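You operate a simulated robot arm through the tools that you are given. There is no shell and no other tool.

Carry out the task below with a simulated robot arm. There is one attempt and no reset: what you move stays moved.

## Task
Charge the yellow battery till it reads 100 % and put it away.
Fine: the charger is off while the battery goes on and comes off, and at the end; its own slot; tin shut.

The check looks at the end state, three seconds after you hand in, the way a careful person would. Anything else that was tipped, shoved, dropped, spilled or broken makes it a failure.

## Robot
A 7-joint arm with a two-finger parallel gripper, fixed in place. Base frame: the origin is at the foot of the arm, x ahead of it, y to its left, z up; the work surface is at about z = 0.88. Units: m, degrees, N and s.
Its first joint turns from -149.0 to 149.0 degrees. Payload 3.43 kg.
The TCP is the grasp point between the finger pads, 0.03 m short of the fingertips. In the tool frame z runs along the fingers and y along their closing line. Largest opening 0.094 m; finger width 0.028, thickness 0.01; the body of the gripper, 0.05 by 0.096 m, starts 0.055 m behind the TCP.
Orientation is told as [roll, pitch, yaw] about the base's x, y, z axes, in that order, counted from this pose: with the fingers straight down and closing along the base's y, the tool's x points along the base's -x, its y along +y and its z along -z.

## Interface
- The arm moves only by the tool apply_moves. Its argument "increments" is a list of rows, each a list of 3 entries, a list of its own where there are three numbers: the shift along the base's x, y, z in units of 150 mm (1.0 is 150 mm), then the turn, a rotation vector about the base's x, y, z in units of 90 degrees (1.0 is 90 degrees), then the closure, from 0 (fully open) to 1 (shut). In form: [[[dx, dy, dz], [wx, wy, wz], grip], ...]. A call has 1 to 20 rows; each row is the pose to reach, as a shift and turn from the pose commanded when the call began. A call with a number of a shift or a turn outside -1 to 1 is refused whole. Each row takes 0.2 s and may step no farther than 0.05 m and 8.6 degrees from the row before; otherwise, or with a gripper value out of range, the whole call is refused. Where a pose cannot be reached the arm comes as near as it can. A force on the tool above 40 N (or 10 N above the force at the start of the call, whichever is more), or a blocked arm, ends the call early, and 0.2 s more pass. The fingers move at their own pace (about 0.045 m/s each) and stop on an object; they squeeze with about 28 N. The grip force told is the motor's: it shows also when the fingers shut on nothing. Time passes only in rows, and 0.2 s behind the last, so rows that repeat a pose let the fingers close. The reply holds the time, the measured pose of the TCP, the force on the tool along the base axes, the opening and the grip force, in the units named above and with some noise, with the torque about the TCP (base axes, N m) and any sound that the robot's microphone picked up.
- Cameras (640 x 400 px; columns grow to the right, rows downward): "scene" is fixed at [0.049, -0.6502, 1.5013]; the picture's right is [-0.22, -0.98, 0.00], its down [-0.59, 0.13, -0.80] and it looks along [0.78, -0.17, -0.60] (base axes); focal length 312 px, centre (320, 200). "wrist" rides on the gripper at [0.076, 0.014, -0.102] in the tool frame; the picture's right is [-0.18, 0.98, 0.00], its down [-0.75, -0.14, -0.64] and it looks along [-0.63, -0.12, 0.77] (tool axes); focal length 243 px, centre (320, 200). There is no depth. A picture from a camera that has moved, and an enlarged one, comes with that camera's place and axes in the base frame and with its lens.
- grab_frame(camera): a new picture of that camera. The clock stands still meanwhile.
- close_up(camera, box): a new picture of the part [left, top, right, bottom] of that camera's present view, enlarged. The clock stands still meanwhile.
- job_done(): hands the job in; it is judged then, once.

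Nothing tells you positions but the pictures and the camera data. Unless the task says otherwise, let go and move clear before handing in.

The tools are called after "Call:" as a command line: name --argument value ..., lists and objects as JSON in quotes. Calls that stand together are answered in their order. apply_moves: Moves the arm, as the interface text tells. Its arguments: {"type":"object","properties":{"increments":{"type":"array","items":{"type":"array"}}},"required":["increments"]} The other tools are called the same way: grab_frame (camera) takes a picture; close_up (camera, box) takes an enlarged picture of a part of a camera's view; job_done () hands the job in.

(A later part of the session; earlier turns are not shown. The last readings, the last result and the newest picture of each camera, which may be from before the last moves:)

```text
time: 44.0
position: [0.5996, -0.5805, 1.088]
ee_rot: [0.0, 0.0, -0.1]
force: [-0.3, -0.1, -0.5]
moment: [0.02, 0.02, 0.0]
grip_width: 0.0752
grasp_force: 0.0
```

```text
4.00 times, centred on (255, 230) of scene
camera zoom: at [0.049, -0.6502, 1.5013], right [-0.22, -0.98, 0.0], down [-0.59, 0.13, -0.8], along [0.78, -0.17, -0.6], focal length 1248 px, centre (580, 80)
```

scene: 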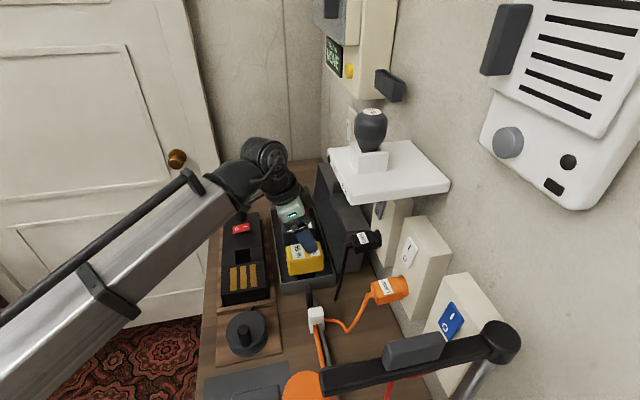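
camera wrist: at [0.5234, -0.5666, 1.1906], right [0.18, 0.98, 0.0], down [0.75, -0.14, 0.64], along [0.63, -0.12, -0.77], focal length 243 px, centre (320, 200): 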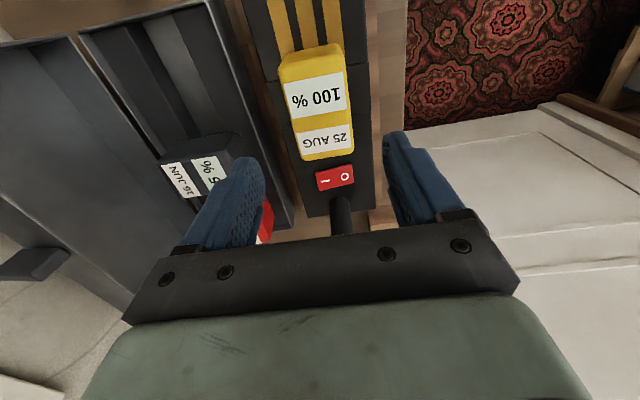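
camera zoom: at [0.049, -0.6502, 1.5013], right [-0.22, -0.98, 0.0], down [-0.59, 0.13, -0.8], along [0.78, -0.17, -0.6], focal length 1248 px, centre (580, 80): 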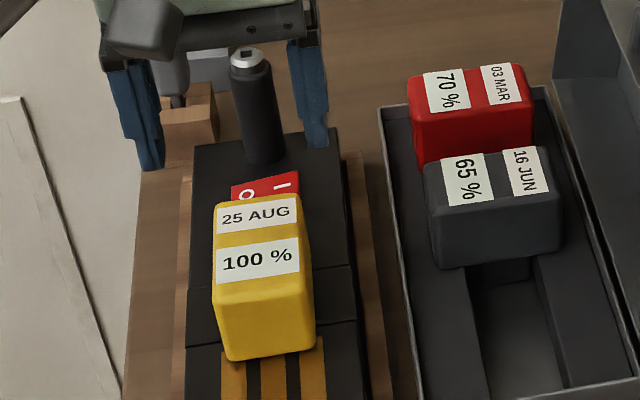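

The charger is off and the battery reads 100 %. I'm looking closely at the empty slot before picking the battery up again.

Call:
close_up --camera "scene" --box '[290, 215, 350, 300]'

Call:
close_up --camera "wrist" --box '[60, 0, 300, 240]'

```text
4.71 times, centred on (320, 258) of scene
camera zoom: at [0.049, -0.6502, 1.5013], right [-0.22, -0.98, 0.0], down [-0.59, 0.13, -0.8], along [0.78, -0.17, -0.6], focal length 1469 px, centre (320, -71)
```

zoom: 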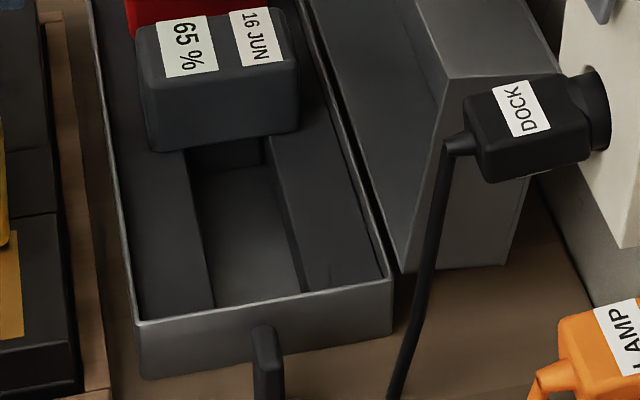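

```text
1.67 times, centred on (180, 120) of wrist
camera zoom: at [0.5234, -0.5666, 1.1906], right [0.18, 0.98, 0.0], down [0.75, -0.14, 0.64], along [0.63, -0.12, -0.77], focal length 404 px, centre (553, 333)
```

zoom: 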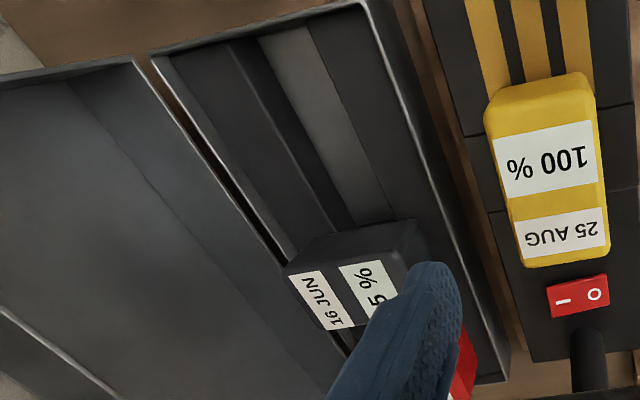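

The slot is just rails with a channel, so I'll return the battery to the exact pose it came from. I'm leaning the hand back as before and lowering over the docked battery.

Call:
apply_moves --increments '[[[0, 0, 0], [0, -0.08, 0], 0.2], [[0, 0, 0], [0, -0.16, 0], 0.2], [[0, 0, 0], [0, -0.222, 0], 0.2], [[0, 0, -0.2], [0, -0.222, 0], 0.2], [[0, 0, -0.4], [0, -0.222, 0], 0.2], [[0, 0, -0.6], [0, -0.222, 0], 0.2], [[0, 0, -0.725], [0, -0.222, 0], 0.2], [[0, 0, -0.725], [0, -0.222, 0], 0.2]]'

Call:
grab_frame --camera "wrist"

Call:
close_up --camera "scene" --box '[205, 180, 305, 280]'

```text
time: 45.8
position: [0.6013, -0.5806, 0.9779]
ee_rot: [-0.1, -20.0, 0.0]
force: [-0.2, -0.4, -0.2]
moment: [0.02, 0.03, 0.02]
grip_width: 0.0755
grasp_force: 0.1
```

```text
taken
camera wrist: at [0.4941, -0.5671, 1.0488], right [0.17, 0.98, 0.06], down [0.49, -0.14, 0.86], along [0.86, -0.12, -0.5], focal length 243 px, centre (320, 200)
```

wrist: 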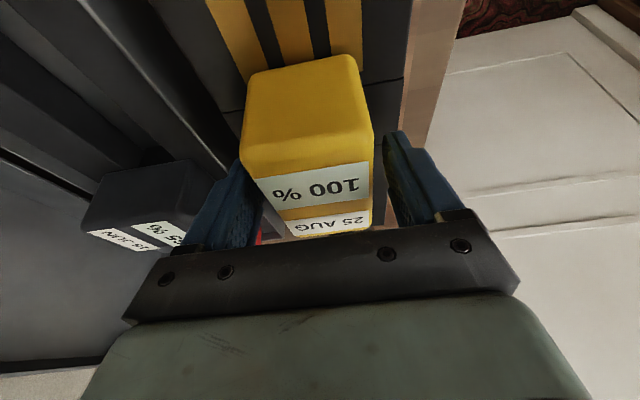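

```text
4.00 times, centred on (255, 230) of scene
camera zoom: at [0.049, -0.6502, 1.5013], right [-0.22, -0.98, 0.0], down [-0.59, 0.13, -0.8], along [0.78, -0.17, -0.6], focal length 1248 px, centre (580, 80)
```

zoom: 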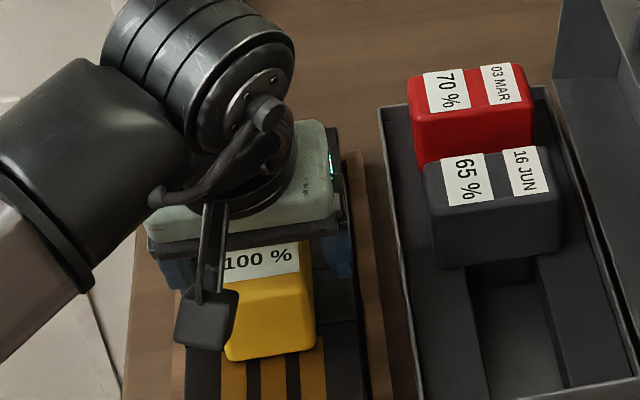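

The same grasp pose is recovered. Closing, then lifting straight up out of the pocket.

Call:
apply_moves --increments '[[[0, 0, 0], [0, 0, 0], 1], [[0, 0, 0], [0, 0, 0], 1], [[0, 0, 0], [0, 0, 0], 1], [[0, 0, 0], [0, 0, 0], 1], [[0, 0, 0.05], [0, 0, 0], 1], [[0, 0, 0.1], [0, 0, 0], 1], [[0, 0, 0.2], [0, 0, 0], 1], [[0, 0, 0.3], [0, 0, 0], 1], [[0, 0, 0.3], [0, 0, 0], 1]]'

Call:
close_up --camera "scene" --box '[205, 180, 305, 280]'

```text
time: 47.8
position: [0.5999, -0.5797, 1.0246]
ee_rot: [0.0, -20.0, -0.1]
force: [0.9, 0.7, -2.8]
moment: [-0.01, -0.04, 0.01]
grip_width: 0.0565
grasp_force: 28.4
```

```text
4.00 times, centred on (255, 230) of scene
camera zoom: at [0.049, -0.6502, 1.5013], right [-0.22, -0.98, 0.0], down [-0.59, 0.13, -0.8], along [0.78, -0.17, -0.6], focal length 1248 px, centre (580, 80)
```

zoom: 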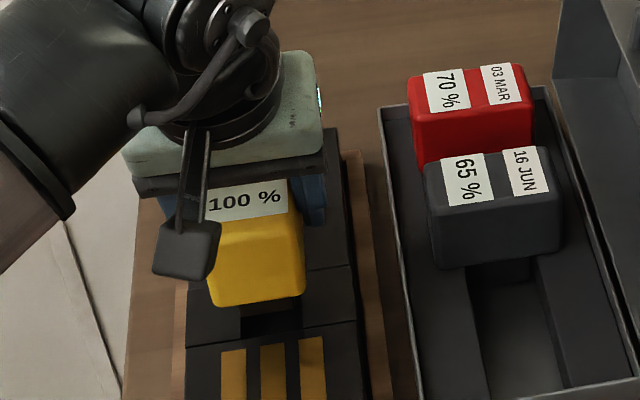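

It's lifted out freely with the charger off. I'm raising it and turning it back −90° over open space.

Call:
apply_moves --increments '[[[0, 0, 0.2], [0, 0, 0], 1], [[0, 0, 0.4], [0, 0, 0], 1], [[-0.15, -0.07, 0.54], [0, 0, 0], 1], [[-0.32, -0.15, 0.54], [0, 0, 0], 1], [[-0.32, -0.15, 0.54], [0, 0, -0.085], 1], [[-0.32, -0.15, 0.54], [0, 0, -0.17], 1], [[-0.32, -0.15, 0.54], [0, 0, -0.255], 1], [[-0.32, -0.15, 0.54], [0, 0, -0.34], 1], [[-0.32, -0.15, 0.54], [0, 0, -0.425], 1], [[-0.32, -0.15, 0.54], [0, 0, -0.51], 1], [[-0.32, -0.15, 0.54], [0, 0, -0.595], 1], [[-0.32, -0.15, 0.54], [0, 0, -0.68], 1], [[-0.32, -0.15, 0.54], [0, 0, -0.765], 1], [[-0.32, -0.15, 0.54], [0, 0, -0.85], 1], [[-0.32, -0.15, 0.54], [0, 0, -0.93], 1], [[-0.32, -0.15, 0.54], [0, 0, -1.0], 1], [[-0.32, -0.15, 0.54], [0, 0, -1.0], 1]]'

Call:
grab_frame --camera "wrist"

Call:
grab_frame --camera "scene"

```text
time: 51.4
position: [0.5524, -0.6031, 1.1056]
ee_rot: [0.0, -19.9, -90.2]
force: [0.1, 0.1, -3.3]
moment: [-0.03, -0.05, 0.01]
grip_width: 0.0562
grasp_force: 27.9
```

```text
taken
camera wrist: at [0.5671, -0.4969, 1.175], right [0.98, -0.18, 0.06], down [-0.14, -0.49, 0.86], along [-0.12, -0.86, -0.5], focal length 243 px, centre (320, 200)
```

wrist: 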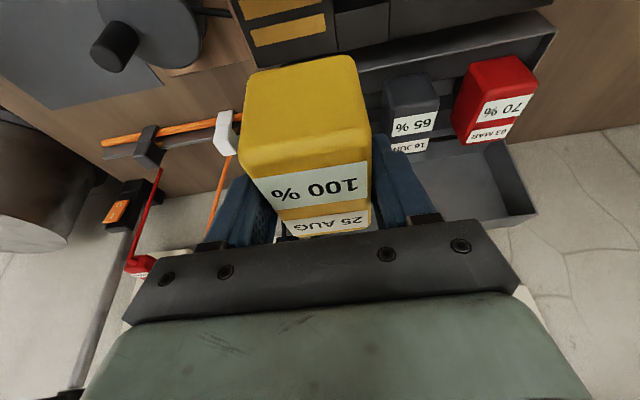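

```text
taken
```

scene: 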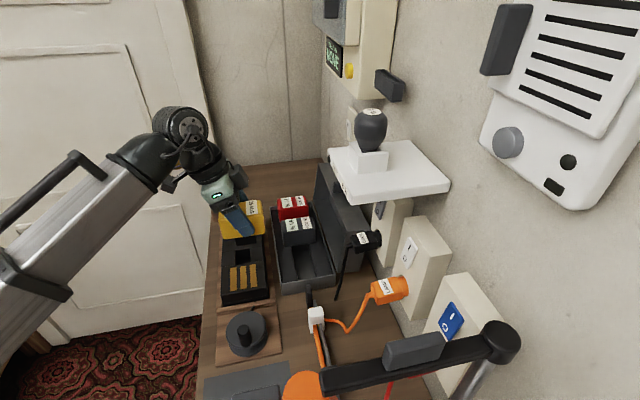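

The battery is upright and back in its tin orientation. I'm moving over its slot at a height that clears the rim and the other batteries.

Call:
apply_moves --increments '[[[0.01, -0.2, 0], [0, 0, 0.001], 1], [[0.02, -0.42, -0.05], [0, 0, 0.001], 1], [[0.031, -0.65, -0.15], [0, 0, 0.001], 1], [[0.031, -0.825, -0.25], [0, 0, 0.001], 1], [[0.031, -0.825, -0.3], [0, 0, 0.001], 1], [[0.031, -0.825, -0.3], [0, 0, 0.001], 1]]'

Call:
close_up --camera "scene" --box '[250, 180, 370, 310]'

Call:
grab_frame --camera "wrist"

```text
time: 52.8
position: [0.5572, -0.7262, 1.059]
ee_rot: [0.0, -20.0, -90.1]
force: [0.4, -0.6, -3.0]
moment: [-0.02, -0.02, 0.0]
grip_width: 0.0564
grasp_force: 27.5
```

```text
3.08 times, centred on (310, 245) of scene
camera zoom: at [0.049, -0.6502, 1.5013], right [-0.22, -0.98, 0.0], down [-0.59, 0.13, -0.8], along [0.78, -0.17, -0.6], focal length 960 px, centre (351, 62)
```

zoom: 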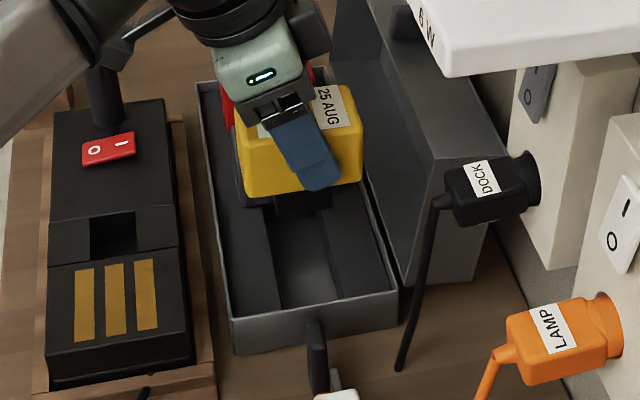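

```text
taken
camera wrist: at [0.5714, -0.621, 1.1298], right [0.98, -0.17, 0.06], down [-0.14, -0.49, 0.86], along [-0.12, -0.86, -0.5], focal length 243 px, centre (320, 200)
```

wrist: 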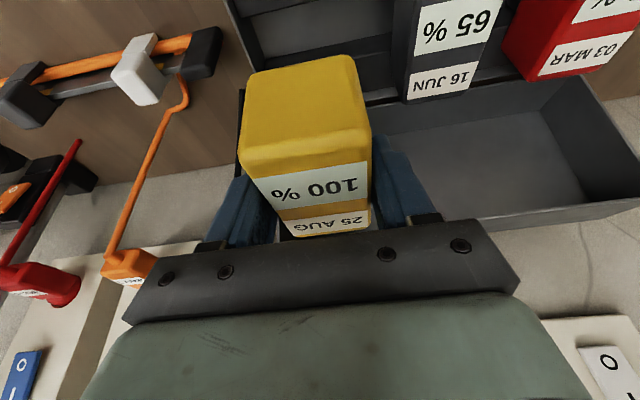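

It's aligned above its slot. I'm lowering, slowing down as the foot enters the channel.

Call:
apply_moves --increments '[[[0, 0, -0.15], [0, 0, 0], 1], [[0, 0, -0.3], [0, 0, 0], 1], [[0, 0, -0.4], [0, 0, 0], 1], [[0, 0, -0.46], [0, 0, 0], 1], [[0, 0, -0.52], [0, 0, 0], 1], [[0, 0, -0.57], [0, 0, 0], 1], [[0, 0, -0.6], [0, 0, 0], 1], [[0, 0, -0.6], [0, 0, 0], 1]]'

Call:
close_up --camera "scene" --box '[250, 190, 370, 310]'

```text
time: 54.6
position: [0.5576, -0.7268, 0.9699]
ee_rot: [0.0, -20.1, -90.0]
force: [0.7, 0.4, -3.8]
moment: [0.0, 0.0, -0.04]
grip_width: 0.0563
grasp_force: 28.0
```

```text
3.33 times, centred on (310, 250) of scene
camera zoom: at [0.049, -0.6502, 1.5013], right [-0.22, -0.98, 0.0], down [-0.59, 0.13, -0.8], along [0.78, -0.17, -0.6], focal length 1040 px, centre (353, 33)
```

zoom: 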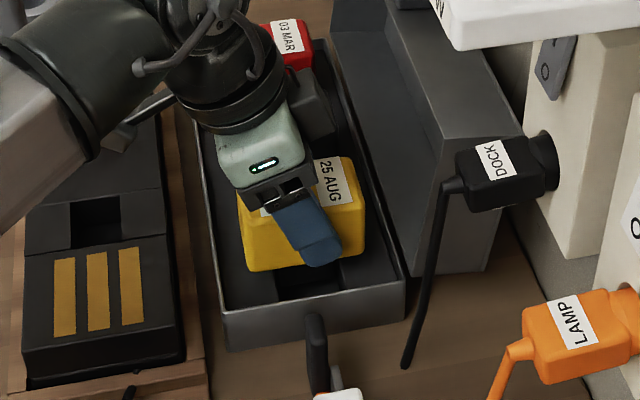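

The foot is in the channel with no resistance. I'm lowering the last centimetre until it rests.

Call:
apply_moves --increments '[[[0, 0, -0.02], [0, 0, 0], 1], [[0, 0, -0.04], [0, 0, 0], 1], [[0, 0, -0.055], [0, 0, 0], 1], [[0, 0, -0.062], [0, 0, 0], 1], [[0, 0, -0.062], [0, 0, 0], 1]]'

```text
time: 55.8
position: [0.5577, -0.7282, 0.9607]
ee_rot: [0.0, -19.9, -90.0]
force: [-0.6, -0.6, -4.0]
moment: [0.01, -0.01, 0.03]
grip_width: 0.0562
grasp_force: 28.1
```

No contact yet. Lowering in 0.75 mm steps.

Call:
apply_moves --increments '[[[0, 0, -0.005], [0, 0, 0], 1], [[0, 0, -0.01], [0, 0, 0], 1], [[0, 0, -0.015], [0, 0, 0], 1], [[0, 0, -0.015], [0, 0, 0], 1]]'

Call:
close_up --camera "scene" --box '[270, 210, 350, 300]'

```text
time: 56.8
position: [0.5564, -0.726, 0.9587]
ee_rot: [0.0, -20.0, -90.0]
force: [0.7, 0.3, -2.2]
moment: [-0.03, 0.02, 0.0]
grip_width: 0.0565
grasp_force: 28.0
```

```text
4.44 times, centred on (310, 255) of scene
camera zoom: at [0.049, -0.6502, 1.5013], right [-0.22, -0.98, 0.0], down [-0.59, 0.13, -0.8], along [0.78, -0.17, -0.6], focal length 1387 px, centre (364, -44)
```

zoom: 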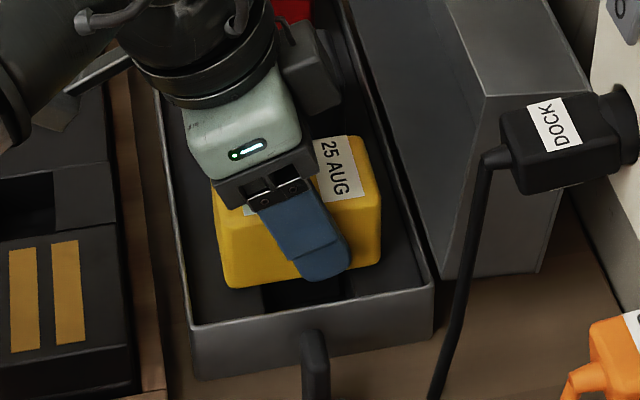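

Nearly there. A little further in fine steps.

Call:
apply_moves --increments '[[[0, 0, -0.005], [0, 0, 0], 1], [[0, 0, -0.01], [0, 0, 0], 1], [[0, 0, -0.01], [0, 0, 0], 1]]'

```text
time: 57.6
position: [0.5566, -0.7269, 0.9569]
ee_rot: [0.0, -20.0, -90.1]
force: [-0.2, 0.2, -4.3]
moment: [-0.01, 0.0, 0.0]
grip_width: 0.0561
grasp_force: 27.3
```

Still only the battery's weight. A bit more.

Call:
apply_moves --increments '[[[0, 0, -0.005], [0, 0, 0], 1], [[0, 0, -0.01], [0, 0, 0], 1], [[0, 0, -0.01], [0, 0, 0], 1], [[0, 0, -0.01], [0, 0, 0], 1]]'

Call:
grab_frame --camera "wrist"

```text
time: 58.6
position: [0.5568, -0.7267, 0.9572]
ee_rot: [0.0, -20.2, -90.0]
force: [1.9, -1.0, 21.1]
moment: [0.52, 0.14, -0.02]
grip_width: 0.0563
grasp_force: 27.7
```

```text
taken
camera wrist: at [0.5713, -0.6208, 1.0268], right [0.98, -0.17, 0.06], down [-0.14, -0.49, 0.86], along [-0.12, -0.86, -0.5], focal length 243 px, centre (320, 200)
```

wrist: 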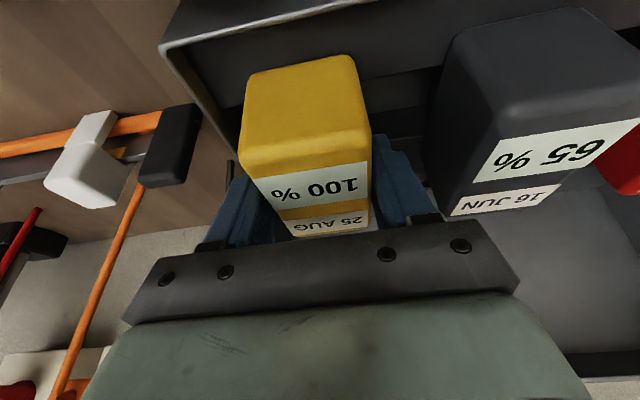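

It has seated, with about 20 N of contact. I'm easing off and opening only slightly so the near finger stays clear of the tin wall, then lifting straight up.

Call:
apply_moves --increments '[[[0, 0, 0.008], [0, 0, 0], 1], [[0, 0, 0.008], [0, 0, 0], 0.34], [[0, 0, 0.008], [0, 0, 0], 0.34], [[0, 0, 0.008], [0, 0, 0], 0.34]]'

Call:
close_up --camera "wrist" --box '[140, 20, 480, 250]'

Call:
close_up --camera "scene" --box '[270, 210, 350, 300]'

```text
time: 59.6
position: [0.5566, -0.7262, 0.9564]
ee_rot: [0.0, -20.0, -90.0]
force: [-0.4, -0.6, -0.7]
moment: [-0.03, 0.02, 0.03]
grip_width: 0.062
grasp_force: 0.1
```

```text
1.74 times, centred on (310, 135) of wrist
camera zoom: at [0.5715, -0.6209, 1.0267], right [0.98, -0.17, 0.06], down [-0.14, -0.49, 0.86], along [-0.12, -0.86, -0.5], focal length 422 px, centre (337, 313)
```

zoom: 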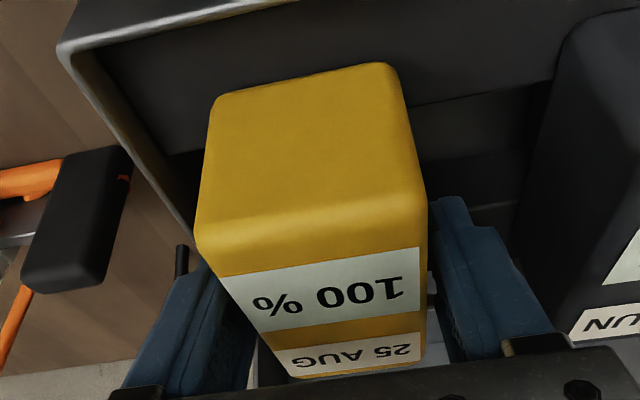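

```text
4.44 times, centred on (310, 255) of scene
camera zoom: at [0.049, -0.6502, 1.5013], right [-0.22, -0.98, 0.0], down [-0.59, 0.13, -0.8], along [0.78, -0.17, -0.6], focal length 1387 px, centre (364, -44)
```

zoom: 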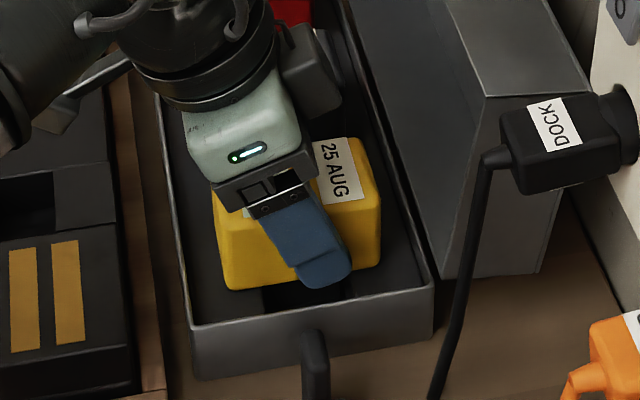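

Released with a few mm of clearance on each side. I'm going straight up and then back.

Call:
apply_moves --increments '[[[0, 0, 0.06], [0, 0, 0], 0.34], [[0, 0, 0.2], [0, 0, 0], 0.34], [[0, 0, 0.4], [0, 0, 0], 0.34], [[0, 0, 0.6], [0, 0, 0], 0.34], [[0, 0.2, 0.75], [0, 0, 0], 0.5], [[0, 0.45, 0.9], [0, 0, 0], 1.0], [[0.1, 0.55, 0.95], [0, 0, 0], 1.0]]'

Call:
grab_frame --camera "scene"

Call:
grab_frame --camera "wrist"

Call:
close_up --camera "scene" --box '[260, 150, 390, 300]'

```text
time: 61.2
position: [0.5728, -0.6435, 1.0993]
ee_rot: [0.0, -20.0, -89.9]
force: [0.6, -0.4, -0.1]
moment: [0.0, -0.01, -0.02]
grip_width: 0.0
grasp_force: 4.8
```

```text
taken
```

scene: 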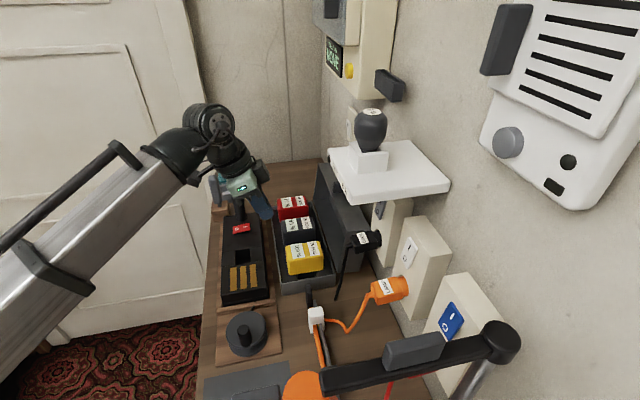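

```text
taken
camera wrist: at [0.5865, -0.5379, 1.1698], right [0.98, -0.17, 0.06], down [-0.14, -0.49, 0.86], along [-0.12, -0.86, -0.5], focal length 243 px, centre (320, 200)
```

wrist: 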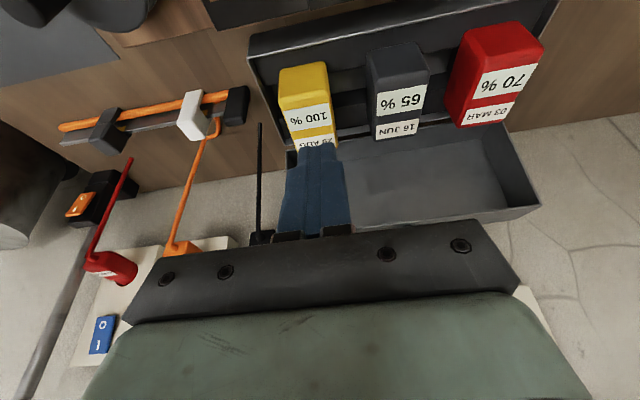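

```text
2.67 times, centred on (325, 225) of scene
camera zoom: at [0.049, -0.6502, 1.5013], right [-0.22, -0.98, 0.0], down [-0.59, 0.13, -0.8], along [0.78, -0.17, -0.6], focal length 832 px, centre (307, 133)
```

zoom: 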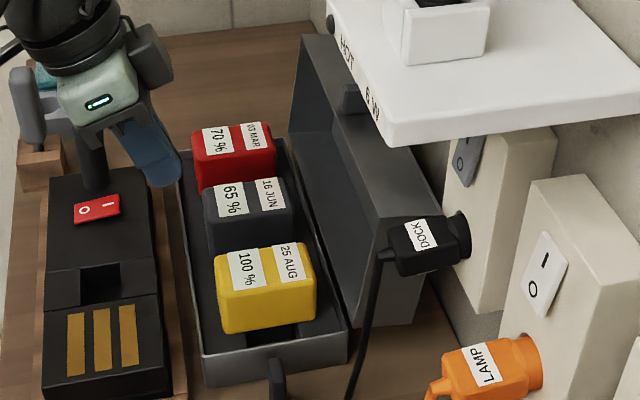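

The yellow battery is back in its own slot reading 100 %, with the charger off. The lid still needs shutting, so I'm moving up in front of its top edge to study its handle.

Call:
apply_moves --increments '[[[0.13, -0.2, 0.1], [0, 0, 0], 0], [[0.27, -0.4, 0.2], [0, 0, 0], 0], [[0.4, -0.6, 0.25], [0, 0, 0], 0], [[0.4, -0.6, 0.25], [0, 0, 0], 0], [[0.4, -0.6, 0.25], [0, 0, 0], 0], [[0.4, -0.6, 0.25], [0, 0, 0], 0]]'

Call:
grab_frame --camera "wrist"

Call:
grab_frame --camera "scene"

Call:
close_up --camera "scene" --box '[290, 130, 410, 250]'

```text
time: 62.6
position: [0.6319, -0.7333, 1.1372]
ee_rot: [0.1, -19.9, -90.0]
force: [-1.0, 0.3, 0.6]
moment: [0.03, -0.01, 0.01]
grip_width: 0.0944
grasp_force: 0.0
```

```text
taken
camera wrist: at [0.6459, -0.6275, 1.2069], right [0.98, -0.17, 0.06], down [-0.14, -0.49, 0.86], along [-0.12, -0.86, -0.5], focal length 243 px, centre (320, 200)
```

wrist: 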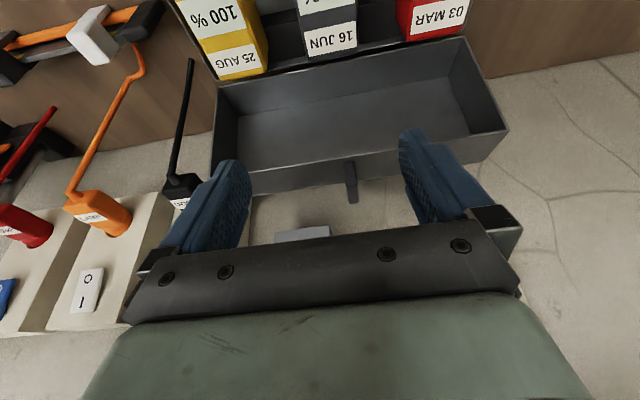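

```text
taken
```

scene: 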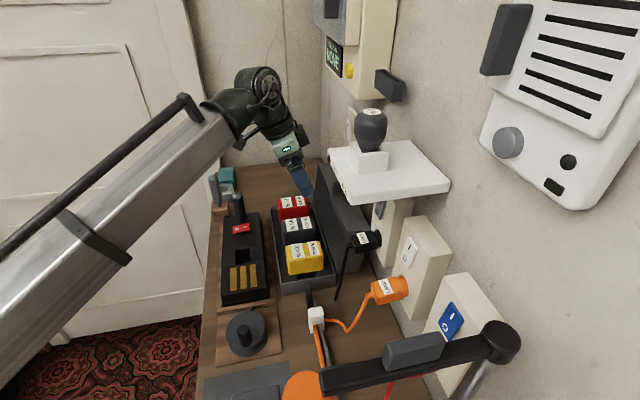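

```text
3.33 times, centred on (350, 190) of scene
camera zoom: at [0.049, -0.6502, 1.5013], right [-0.22, -0.98, 0.0], down [-0.59, 0.13, -0.8], along [0.78, -0.17, -0.6], focal length 1040 px, centre (220, 233)
```

zoom: 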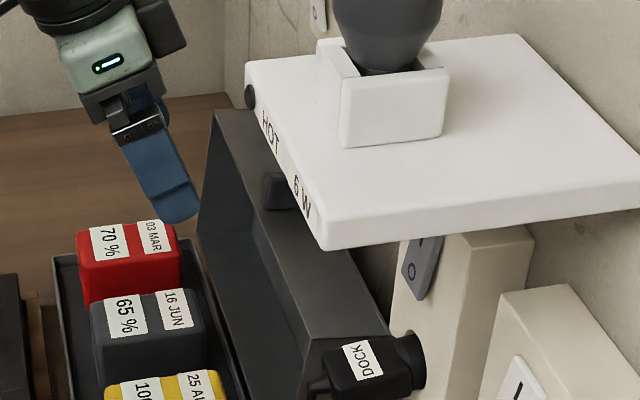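

I can see the whole lid: a box standing slightly past vertical, with a narrow handle tab mid-way along its top edge. Zooming in on the tab.

Call:
close_up --camera "wrist" --box '[300, 130, 400, 230]'

Call:
close_up --camera "wrist" --box '[200, 20, 520, 240]'

Call:
close_up --camera "scene" --box '[320, 160, 370, 210]'

```text
4.00 times, centred on (350, 180) of wrist
camera zoom: at [0.6459, -0.6275, 1.2069], right [0.98, -0.17, 0.06], down [-0.14, -0.49, 0.86], along [-0.12, -0.86, -0.5], focal length 970 px, centre (200, 280)
```

zoom: 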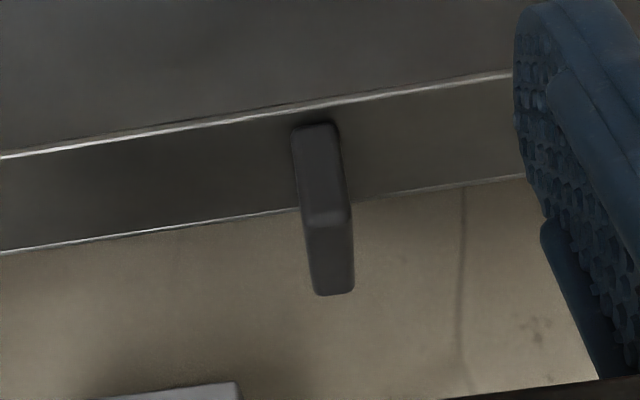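

```text
1.82 times, centred on (360, 130) of wrist
camera zoom: at [0.6459, -0.6275, 1.2069], right [0.98, -0.17, 0.06], down [-0.14, -0.49, 0.86], along [-0.12, -0.86, -0.5], focal length 441 px, centre (247, 327)
```

zoom: 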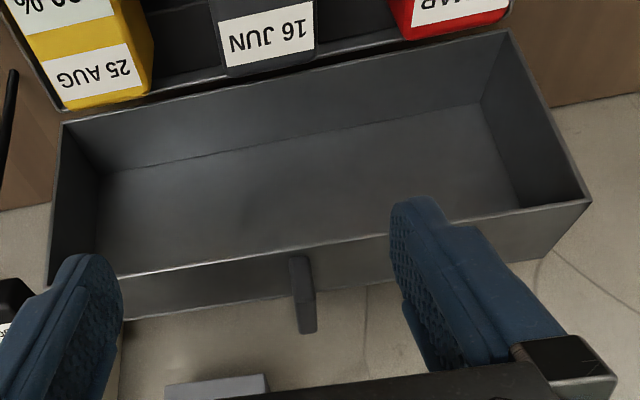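

```text
8.00 times, centred on (345, 185) of scene
camera zoom: at [0.049, -0.6502, 1.5013], right [-0.22, -0.98, 0.0], down [-0.59, 0.13, -0.8], along [0.78, -0.17, -0.6], focal length 2497 px, centre (120, 320)
```

zoom: 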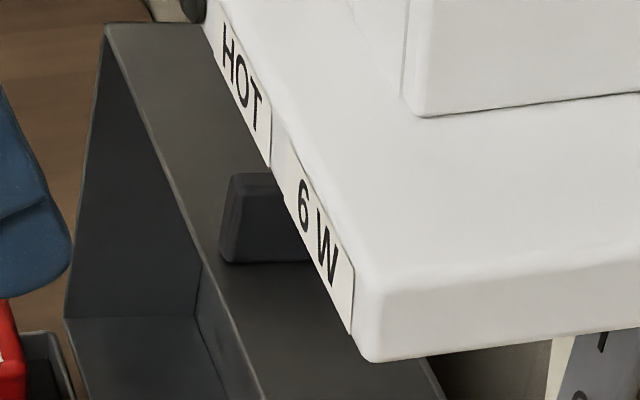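

The tab is a thin fin, about 12 mm in x and standing 24 mm above the lid's top edge, centred at x ≈ 0.650, y ≈ −0.835, z ≈ 1.065. I plan to pinch it along x and swing the lid down about the hinge near (y −0.796, z 0.925). I'm leaning the hand to 40° and moving to a pre-grasp point.

Call:
apply_moves --increments '[[[0.04, -0.1, 0], [-0.074, 0, 0], 0.5], [[0.08, -0.2, -0.01], [-0.148, 0, 0], 0.5], [[0.121, -0.311, -0.03], [-0.222, 0, 0], 0.5], [[0.121, -0.311, -0.03], [-0.222, 0, 0], 0.5], [[0.121, -0.311, -0.03], [-0.222, 0, 0], 0.5]]'

Call:
grab_frame --camera "wrist"

Call:
grab_frame --camera "scene"

Call:
close_up --camera "scene" --box '[270, 110, 390, 230]'

```text
time: 63.8
position: [0.6508, -0.7799, 1.1328]
ee_rot: [0.0, -39.9, -89.9]
force: [0.1, 0.1, 0.1]
moment: [0.01, -0.04, -0.03]
grip_width: 0.0469
grasp_force: 0.0
```

```text
taken
camera wrist: at [0.6648, -0.6567, 1.1614], right [0.98, -0.14, 0.12], down [-0.14, -0.16, 0.98], along [-0.12, -0.98, -0.18], focal length 243 px, centre (320, 200)
```

wrist: 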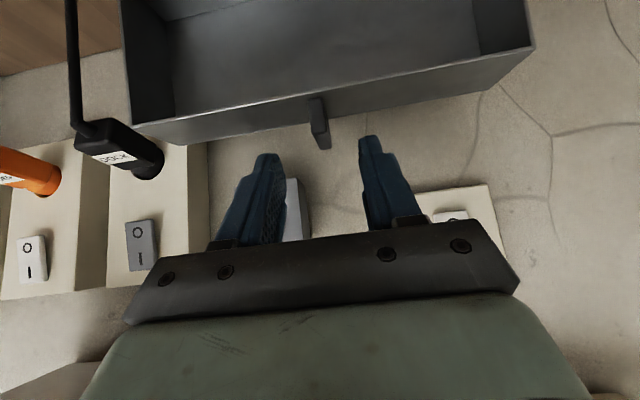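

```text
taken
```

scene: 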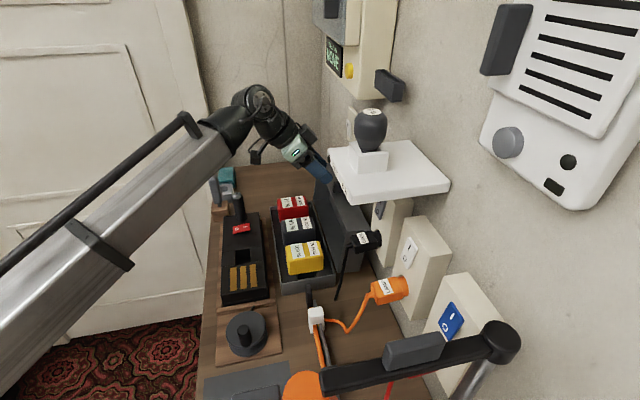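

```text
3.33 times, centred on (330, 170) of scene
camera zoom: at [0.049, -0.6502, 1.5013], right [-0.22, -0.98, 0.0], down [-0.59, 0.13, -0.8], along [0.78, -0.17, -0.6], focal length 1040 px, centre (287, 300)
```

zoom: 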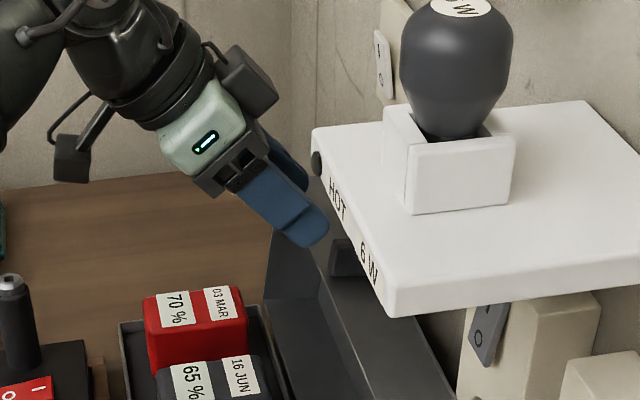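

The fingers line up with the fin in x. There is a light-grey block on the wall behind, so I'm checking its depth and the fin alignment before moving in.

Call:
close_up --camera "wrist" --box '[230, 80, 420, 250]'

Call:
close_up --camera "wrist" --box '[270, 80, 350, 160]'

```text
2.35 times, centred on (325, 165) of wrist
camera zoom: at [0.6648, -0.6567, 1.1614], right [0.98, -0.14, 0.12], down [-0.14, -0.16, 0.98], along [-0.12, -0.98, -0.18], focal length 571 px, centre (308, 282)
```

zoom: 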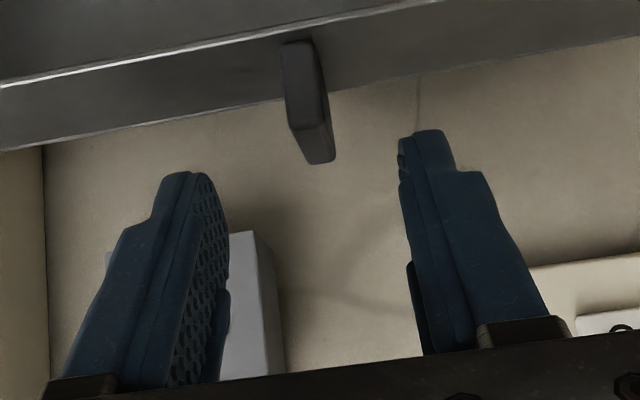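

```text
5.00 times, centred on (310, 120) of wrist
camera zoom: at [0.6648, -0.6567, 1.1614], right [0.98, -0.14, 0.12], down [-0.14, -0.16, 0.98], along [-0.12, -0.98, -0.18], focal length 1213 px, centre (370, 600)
```

zoom: 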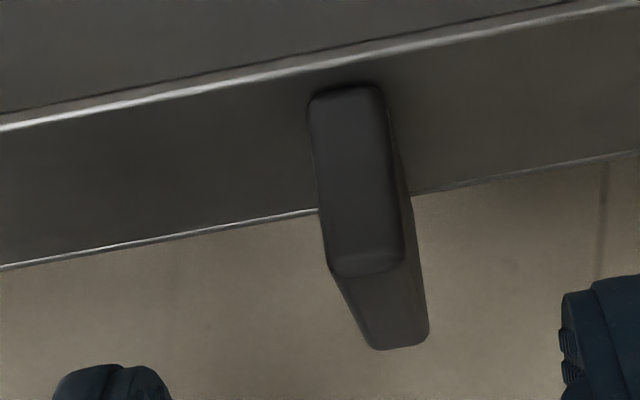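

The block's front sits near y −0.853 and above z 1.10, so my finger path stays about 3 cm clear of it. I'm advancing toward the fin and stopping just short to check.

Call:
apply_moves --increments '[[[0, -0.08, -0.08], [0, 0, 0], 0.5], [[0, -0.16, -0.16], [0, 0, 0], 0.5], [[0, -0.22, -0.23], [0, 0, 0], 0.5], [[0, -0.25, -0.26], [0, 0, 0], 0.5], [[0, -0.25, -0.26], [0, 0, 0], 0.5]]'

Call:
close_up --camera "wrist" --box '[230, 80, 420, 250]'

Call:
close_up --camera "scene" --box '[290, 130, 390, 230]'

```text
time: 65.0
position: [0.6511, -0.8186, 1.0917]
ee_rot: [0.0, -40.0, -90.1]
force: [-0.7, 0.8, 0.7]
moment: [0.01, -0.01, -0.01]
grip_width: 0.0467
grasp_force: 0.0
```

```text
2.35 times, centred on (325, 165) of wrist
camera zoom: at [0.6646, -0.6948, 1.1223], right [0.98, -0.14, 0.12], down [-0.14, -0.16, 0.98], along [-0.12, -0.98, -0.18], focal length 571 px, centre (308, 282)
```

zoom: 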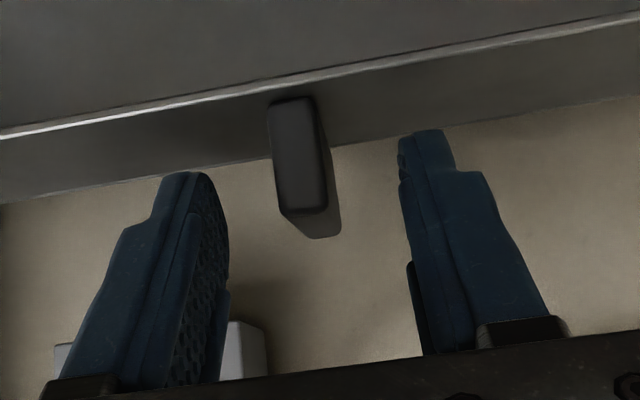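

```text
4.00 times, centred on (340, 180) of scene
camera zoom: at [0.049, -0.6502, 1.5013], right [-0.22, -0.98, 0.0], down [-0.59, 0.13, -0.8], along [0.78, -0.17, -0.6], focal length 1248 px, centre (240, 280)
```

zoom: 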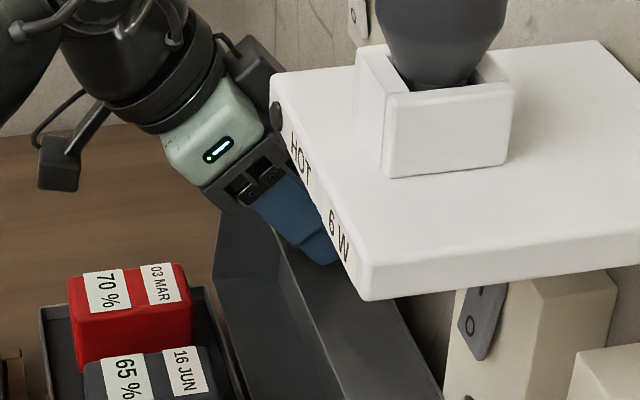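

The fingers straddle the fin, with the tips about 1 cm above the lid edge. I'm advancing another 6 mm and closing on it.

Call:
apply_moves --increments '[[[0, -0.02, -0.018], [0, 0, 0], 0.5], [[0, -0.04, -0.035], [0, 0, 0], 0.5], [[0, -0.04, -0.035], [0, 0, 0], 1], [[0, -0.04, -0.035], [0, 0, 0], 1], [[0, -0.04, -0.035], [0, 0, 0], 1], [[0, -0.04, -0.035], [0, 0, 0], 1]]'

Call:
close_up --camera "wrist" --box '[230, 80, 420, 250]'

Call:
close_up --camera "scene" --box '[290, 130, 390, 230]'

```text
time: 66.4
position: [0.6501, -0.8234, 1.0884]
ee_rot: [0.1, -40.1, -90.0]
force: [2.4, -0.6, 1.8]
moment: [-0.03, -0.01, -0.03]
grip_width: 0.0156
grasp_force: 28.1
```

```text
2.35 times, centred on (325, 165) of wrist
camera zoom: at [0.6647, -0.7008, 1.1174], right [0.98, -0.14, 0.12], down [-0.14, -0.16, 0.98], along [-0.12, -0.98, -0.18], focal length 571 px, centre (308, 282)
```

zoom: 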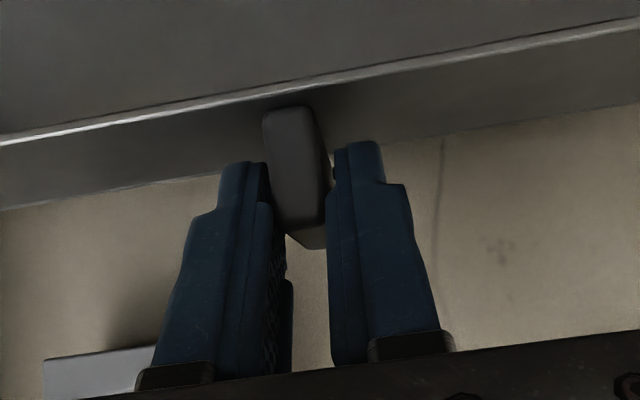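

```text
4.00 times, centred on (340, 180) of scene
camera zoom: at [0.049, -0.6502, 1.5013], right [-0.22, -0.98, 0.0], down [-0.59, 0.13, -0.8], along [0.78, -0.17, -0.6], focal length 1248 px, centre (240, 280)
```

zoom: 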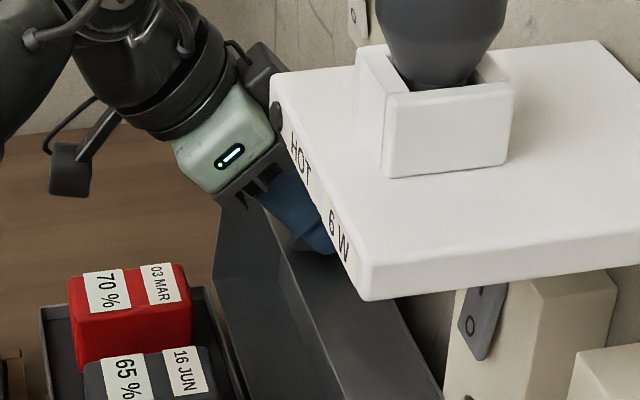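

I have a firm pinch on the fin, at 15.6 mm and 28 N. I'm swinging the lid forward along its hinge arc in small steps and watching the force.

Call:
apply_moves --increments '[[[0, 0.037, 0.01], [0, 0, 0], 1], [[0, 0.074, 0.019], [0, 0, 0], 1], [[0, 0.108, 0.026], [0, 0, 0], 1], [[0, 0.142, 0.031], [0, 0, 0], 1], [[0, 0.142, 0.031], [0, 0, 0], 1]]'

Call:
close_up --camera "wrist" --box '[230, 80, 420, 250]'

Call:
close_up --camera "scene" --box '[260, 130, 390, 290]'

```text
time: 67.6
position: [0.6502, -0.8019, 1.0918]
ee_rot: [0.1, -40.0, -90.0]
force: [-1.0, -5.2, 0.7]
moment: [-0.9, 0.04, -0.11]
grip_width: 0.0118
grasp_force: 27.7
```

```text
2.35 times, centred on (325, 165) of wrist
camera zoom: at [0.6646, -0.6793, 1.1214], right [0.98, -0.14, 0.12], down [-0.14, -0.16, 0.98], along [-0.12, -0.98, -0.18], focal length 571 px, centre (308, 282)
```

zoom: 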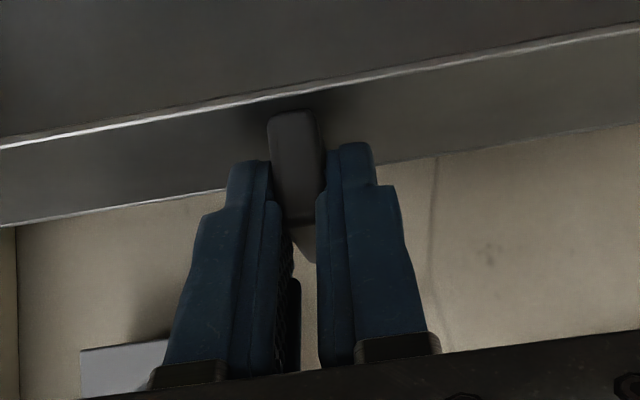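

```text
2.50 times, centred on (325, 210) of scene
camera zoom: at [0.049, -0.6502, 1.5013], right [-0.22, -0.98, 0.0], down [-0.59, 0.13, -0.8], along [0.78, -0.17, -0.6], focal length 780 px, centre (308, 175)
```

zoom: 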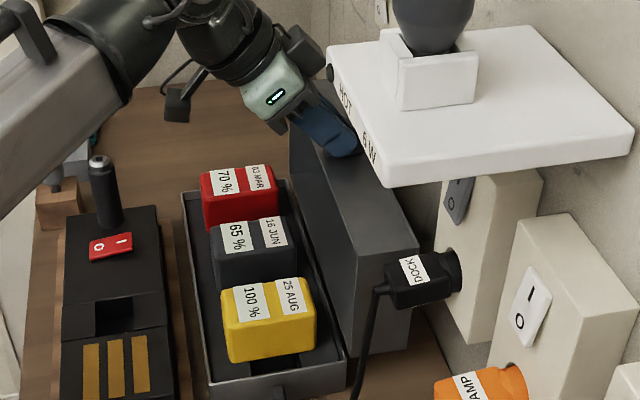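

The lid follows, with about 5 N of resistance from the fin turning in the pads, which is fine. Continuing along the arc past vertical.

Call:
apply_moves --increments '[[[0, 0.035, 0.004], [0, 0, 0], 1], [[0, 0.069, 0.007], [0, 0, 0], 1], [[0, 0.104, 0.009], [0, 0, 0], 1], [[0, 0.138, 0.0096], [0, 0, 0], 1], [[0, 0.173, 0.0085], [0, 0, 0], 1], [[0, 0.208, 0.007], [0, 0, 0], 1], [[0, 0.242, 0.004], [0, 0, 0], 1], [[0, 0.277, 0], [0, 0, 0], 1]]'

Call:
grab_frame --camera "wrist"

Call:
close_up --camera "scene" --box '[260, 130, 390, 290]'

```text
time: 69.4
position: [0.6503, -0.7616, 1.0931]
ee_rot: [0.0, -40.0, -89.8]
force: [0.7, -5.2, 2.0]
moment: [-1.0, -0.01, -0.02]
grip_width: 0.0116
grasp_force: 28.1
```

```text
taken
camera wrist: at [0.6645, -0.6381, 1.1222], right [0.98, -0.14, 0.12], down [-0.14, -0.16, 0.98], along [-0.12, -0.98, -0.18], focal length 243 px, centre (320, 200)
```

wrist: 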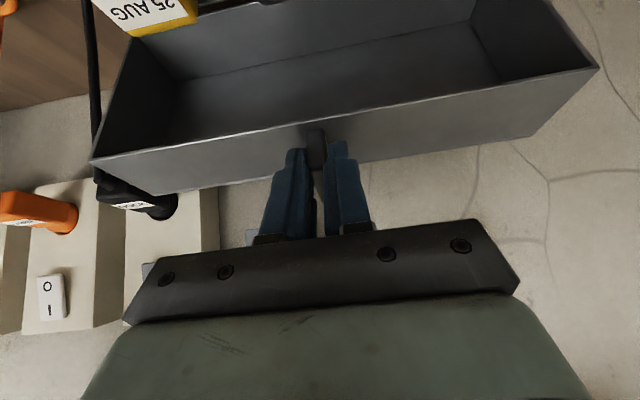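

```text
2.50 times, centred on (325, 210) of scene
camera zoom: at [0.049, -0.6502, 1.5013], right [-0.22, -0.98, 0.0], down [-0.59, 0.13, -0.8], along [0.78, -0.17, -0.6], focal length 780 px, centre (308, 175)
```

zoom: 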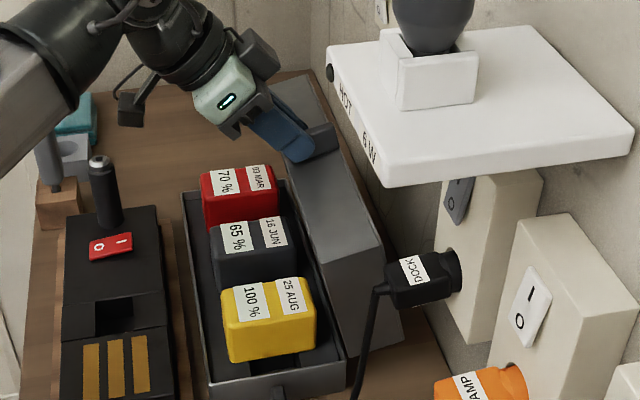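

The lid is past vertical and following nicely. Continuing the arc downward.

Call:
apply_moves --increments '[[[0, 0.034, -0.006], [0, 0, 0], 1], [[0, 0.068, -0.012], [0, 0, 0], 1], [[0, 0.102, -0.02], [0, 0, 0], 1], [[0, 0.136, -0.029], [0, 0, 0], 1], [[0, 0.169, -0.039], [0, 0, 0], 1], [[0, 0.201, -0.05], [0, 0, 0], 1], [[0, 0.234, -0.063], [0, 0, 0], 1], [[0, 0.266, -0.076], [0, 0, 0], 1], [[0, 0.297, -0.091], [0, 0, 0], 1], [[0, 0.328, -0.107], [0, 0, 0], 1], [[0, 0.358, -0.124], [0, 0, 0], 1], [[0, 0.388, -0.141], [0, 0, 0], 1]]'

Call:
grab_frame --camera "wrist"

Call:
close_up --camera "scene" --box '[250, 130, 390, 290]'

```text
time: 72.0
position: [0.6503, -0.7017, 1.0719]
ee_rot: [0.1, -40.0, -90.0]
force: [1.9, -4.5, 2.5]
moment: [-0.95, 0.0, 0.01]
grip_width: 0.0117
grasp_force: 27.8
```

```text
taken
camera wrist: at [0.6645, -0.5795, 1.1013], right [0.98, -0.14, 0.12], down [-0.14, -0.16, 0.98], along [-0.12, -0.98, -0.18], focal length 243 px, centre (320, 200)
```

wrist: 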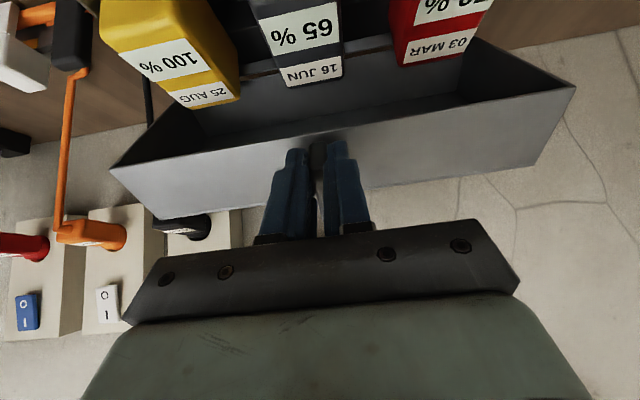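

```text
2.50 times, centred on (320, 210) of scene
camera zoom: at [0.049, -0.6502, 1.5013], right [-0.22, -0.98, 0.0], down [-0.59, 0.13, -0.8], along [0.78, -0.17, -0.6], focal length 780 px, centre (320, 175)
```

zoom: 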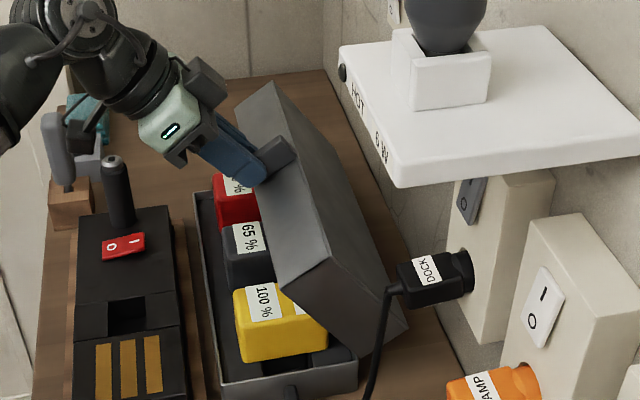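

The lid is now about halfway and holding steady. Continuing down to roughly 20° from shut.

Call:
apply_moves --increments '[[[0, 0.029, -0.019], [0, 0, 0], 1], [[0, 0.0575, -0.0387], [0, 0, 0], 1], [[0, 0.085, -0.06], [0, 0, 0], 1], [[0, 0.112, -0.0815], [0, 0, 0], 1], [[0, 0.138, -0.104], [0, 0, 0], 1], [[0, 0.164, -0.128], [0, 0, 0], 1], [[0, 0.188, -0.153], [0, 0, 0], 1], [[0, 0.212, -0.178], [0, 0, 0], 1], [[0, 0.235, -0.204], [0, 0, 0], 1], [[0, 0.2564, -0.2308], [0, 0, 0], 1], [[0, 0.277, -0.258], [0, 0, 0], 1], [[0, 0.297, -0.287], [0, 0, 0], 1]]'

Call:
grab_frame --camera "wrist"

Call:
close_up --camera "scene" --box '[200, 130, 380, 310]'

```text
time: 74.6
position: [0.6497, -0.6577, 1.029]
ee_rot: [0.1, -40.0, -90.0]
force: [0.1, 4.7, 10.4]
moment: [-0.96, -0.01, 0.03]
grip_width: 0.012
grasp_force: 27.8
```

```text
taken
camera wrist: at [0.6644, -0.5345, 1.0584], right [0.98, -0.14, 0.12], down [-0.14, -0.16, 0.98], along [-0.12, -0.98, -0.18], focal length 243 px, centre (320, 200)
```

wrist: 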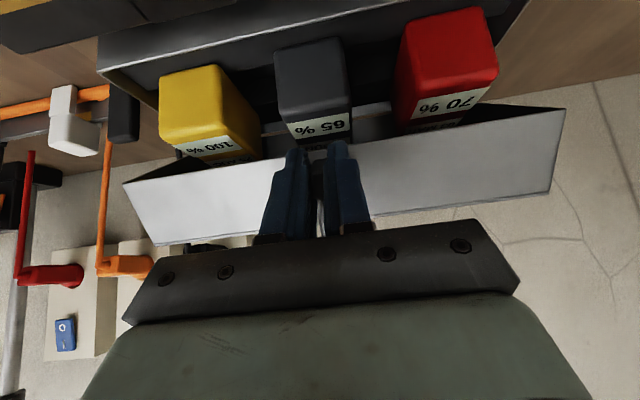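

```text
2.22 times, centred on (290, 220) of scene
camera zoom: at [0.049, -0.6502, 1.5013], right [-0.22, -0.98, 0.0], down [-0.59, 0.13, -0.8], along [0.78, -0.17, -0.6], focal length 694 px, centre (387, 156)
```

zoom: 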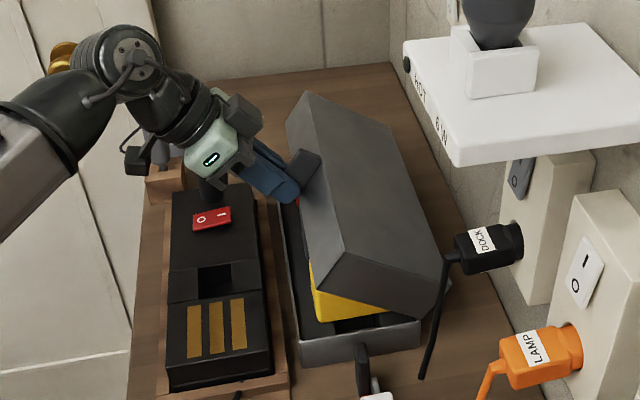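

The resistance rose to about 11 N, mostly outward along the lid, so my arc radius is slightly small. I'm adding about 2 mm outward and continuing.

Call:
apply_moves --increments '[[[0, 0.022, -0.027], [0, 0, 0], 1], [[0, 0.043, -0.055], [0, 0, 0], 1], [[0, 0.063, -0.084], [0, 0, 0], 1], [[0, 0.081, -0.114], [0, 0, 0], 1], [[0, 0.081, -0.114], [0, 0, 0], 1]]'

Call:
grab_frame --camera "wrist"

Call:
close_up --camera "scene" --box '[200, 130, 380, 310]'

```text
time: 75.8
position: [0.6504, -0.6448, 1.0122]
ee_rot: [0.0, -40.0, -90.0]
force: [-0.1, 17.0, 15.4]
moment: [-0.77, 0.11, 0.03]
grip_width: 0.0117
grasp_force: 27.6
```

```text
taken
camera wrist: at [0.6642, -0.5215, 1.0413], right [0.98, -0.14, 0.12], down [-0.14, -0.17, 0.98], along [-0.12, -0.98, -0.18], focal length 243 px, centre (320, 200)
```

wrist: 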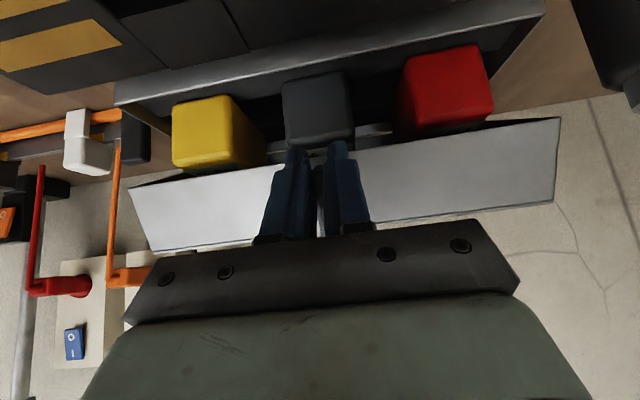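

```text
2.22 times, centred on (290, 220) of scene
camera zoom: at [0.049, -0.6502, 1.5013], right [-0.22, -0.98, 0.0], down [-0.59, 0.13, -0.8], along [0.78, -0.17, -0.6], focal length 694 px, centre (387, 156)
```

zoom: 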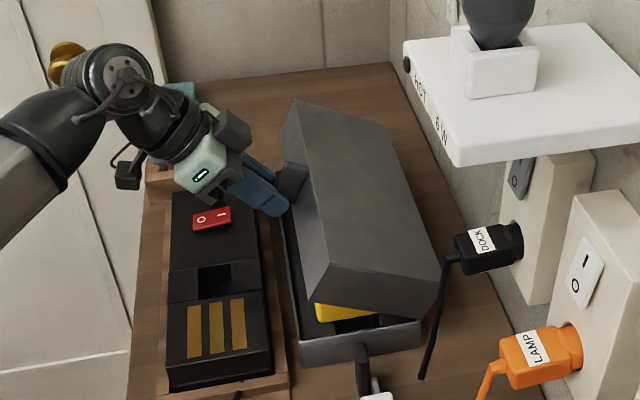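

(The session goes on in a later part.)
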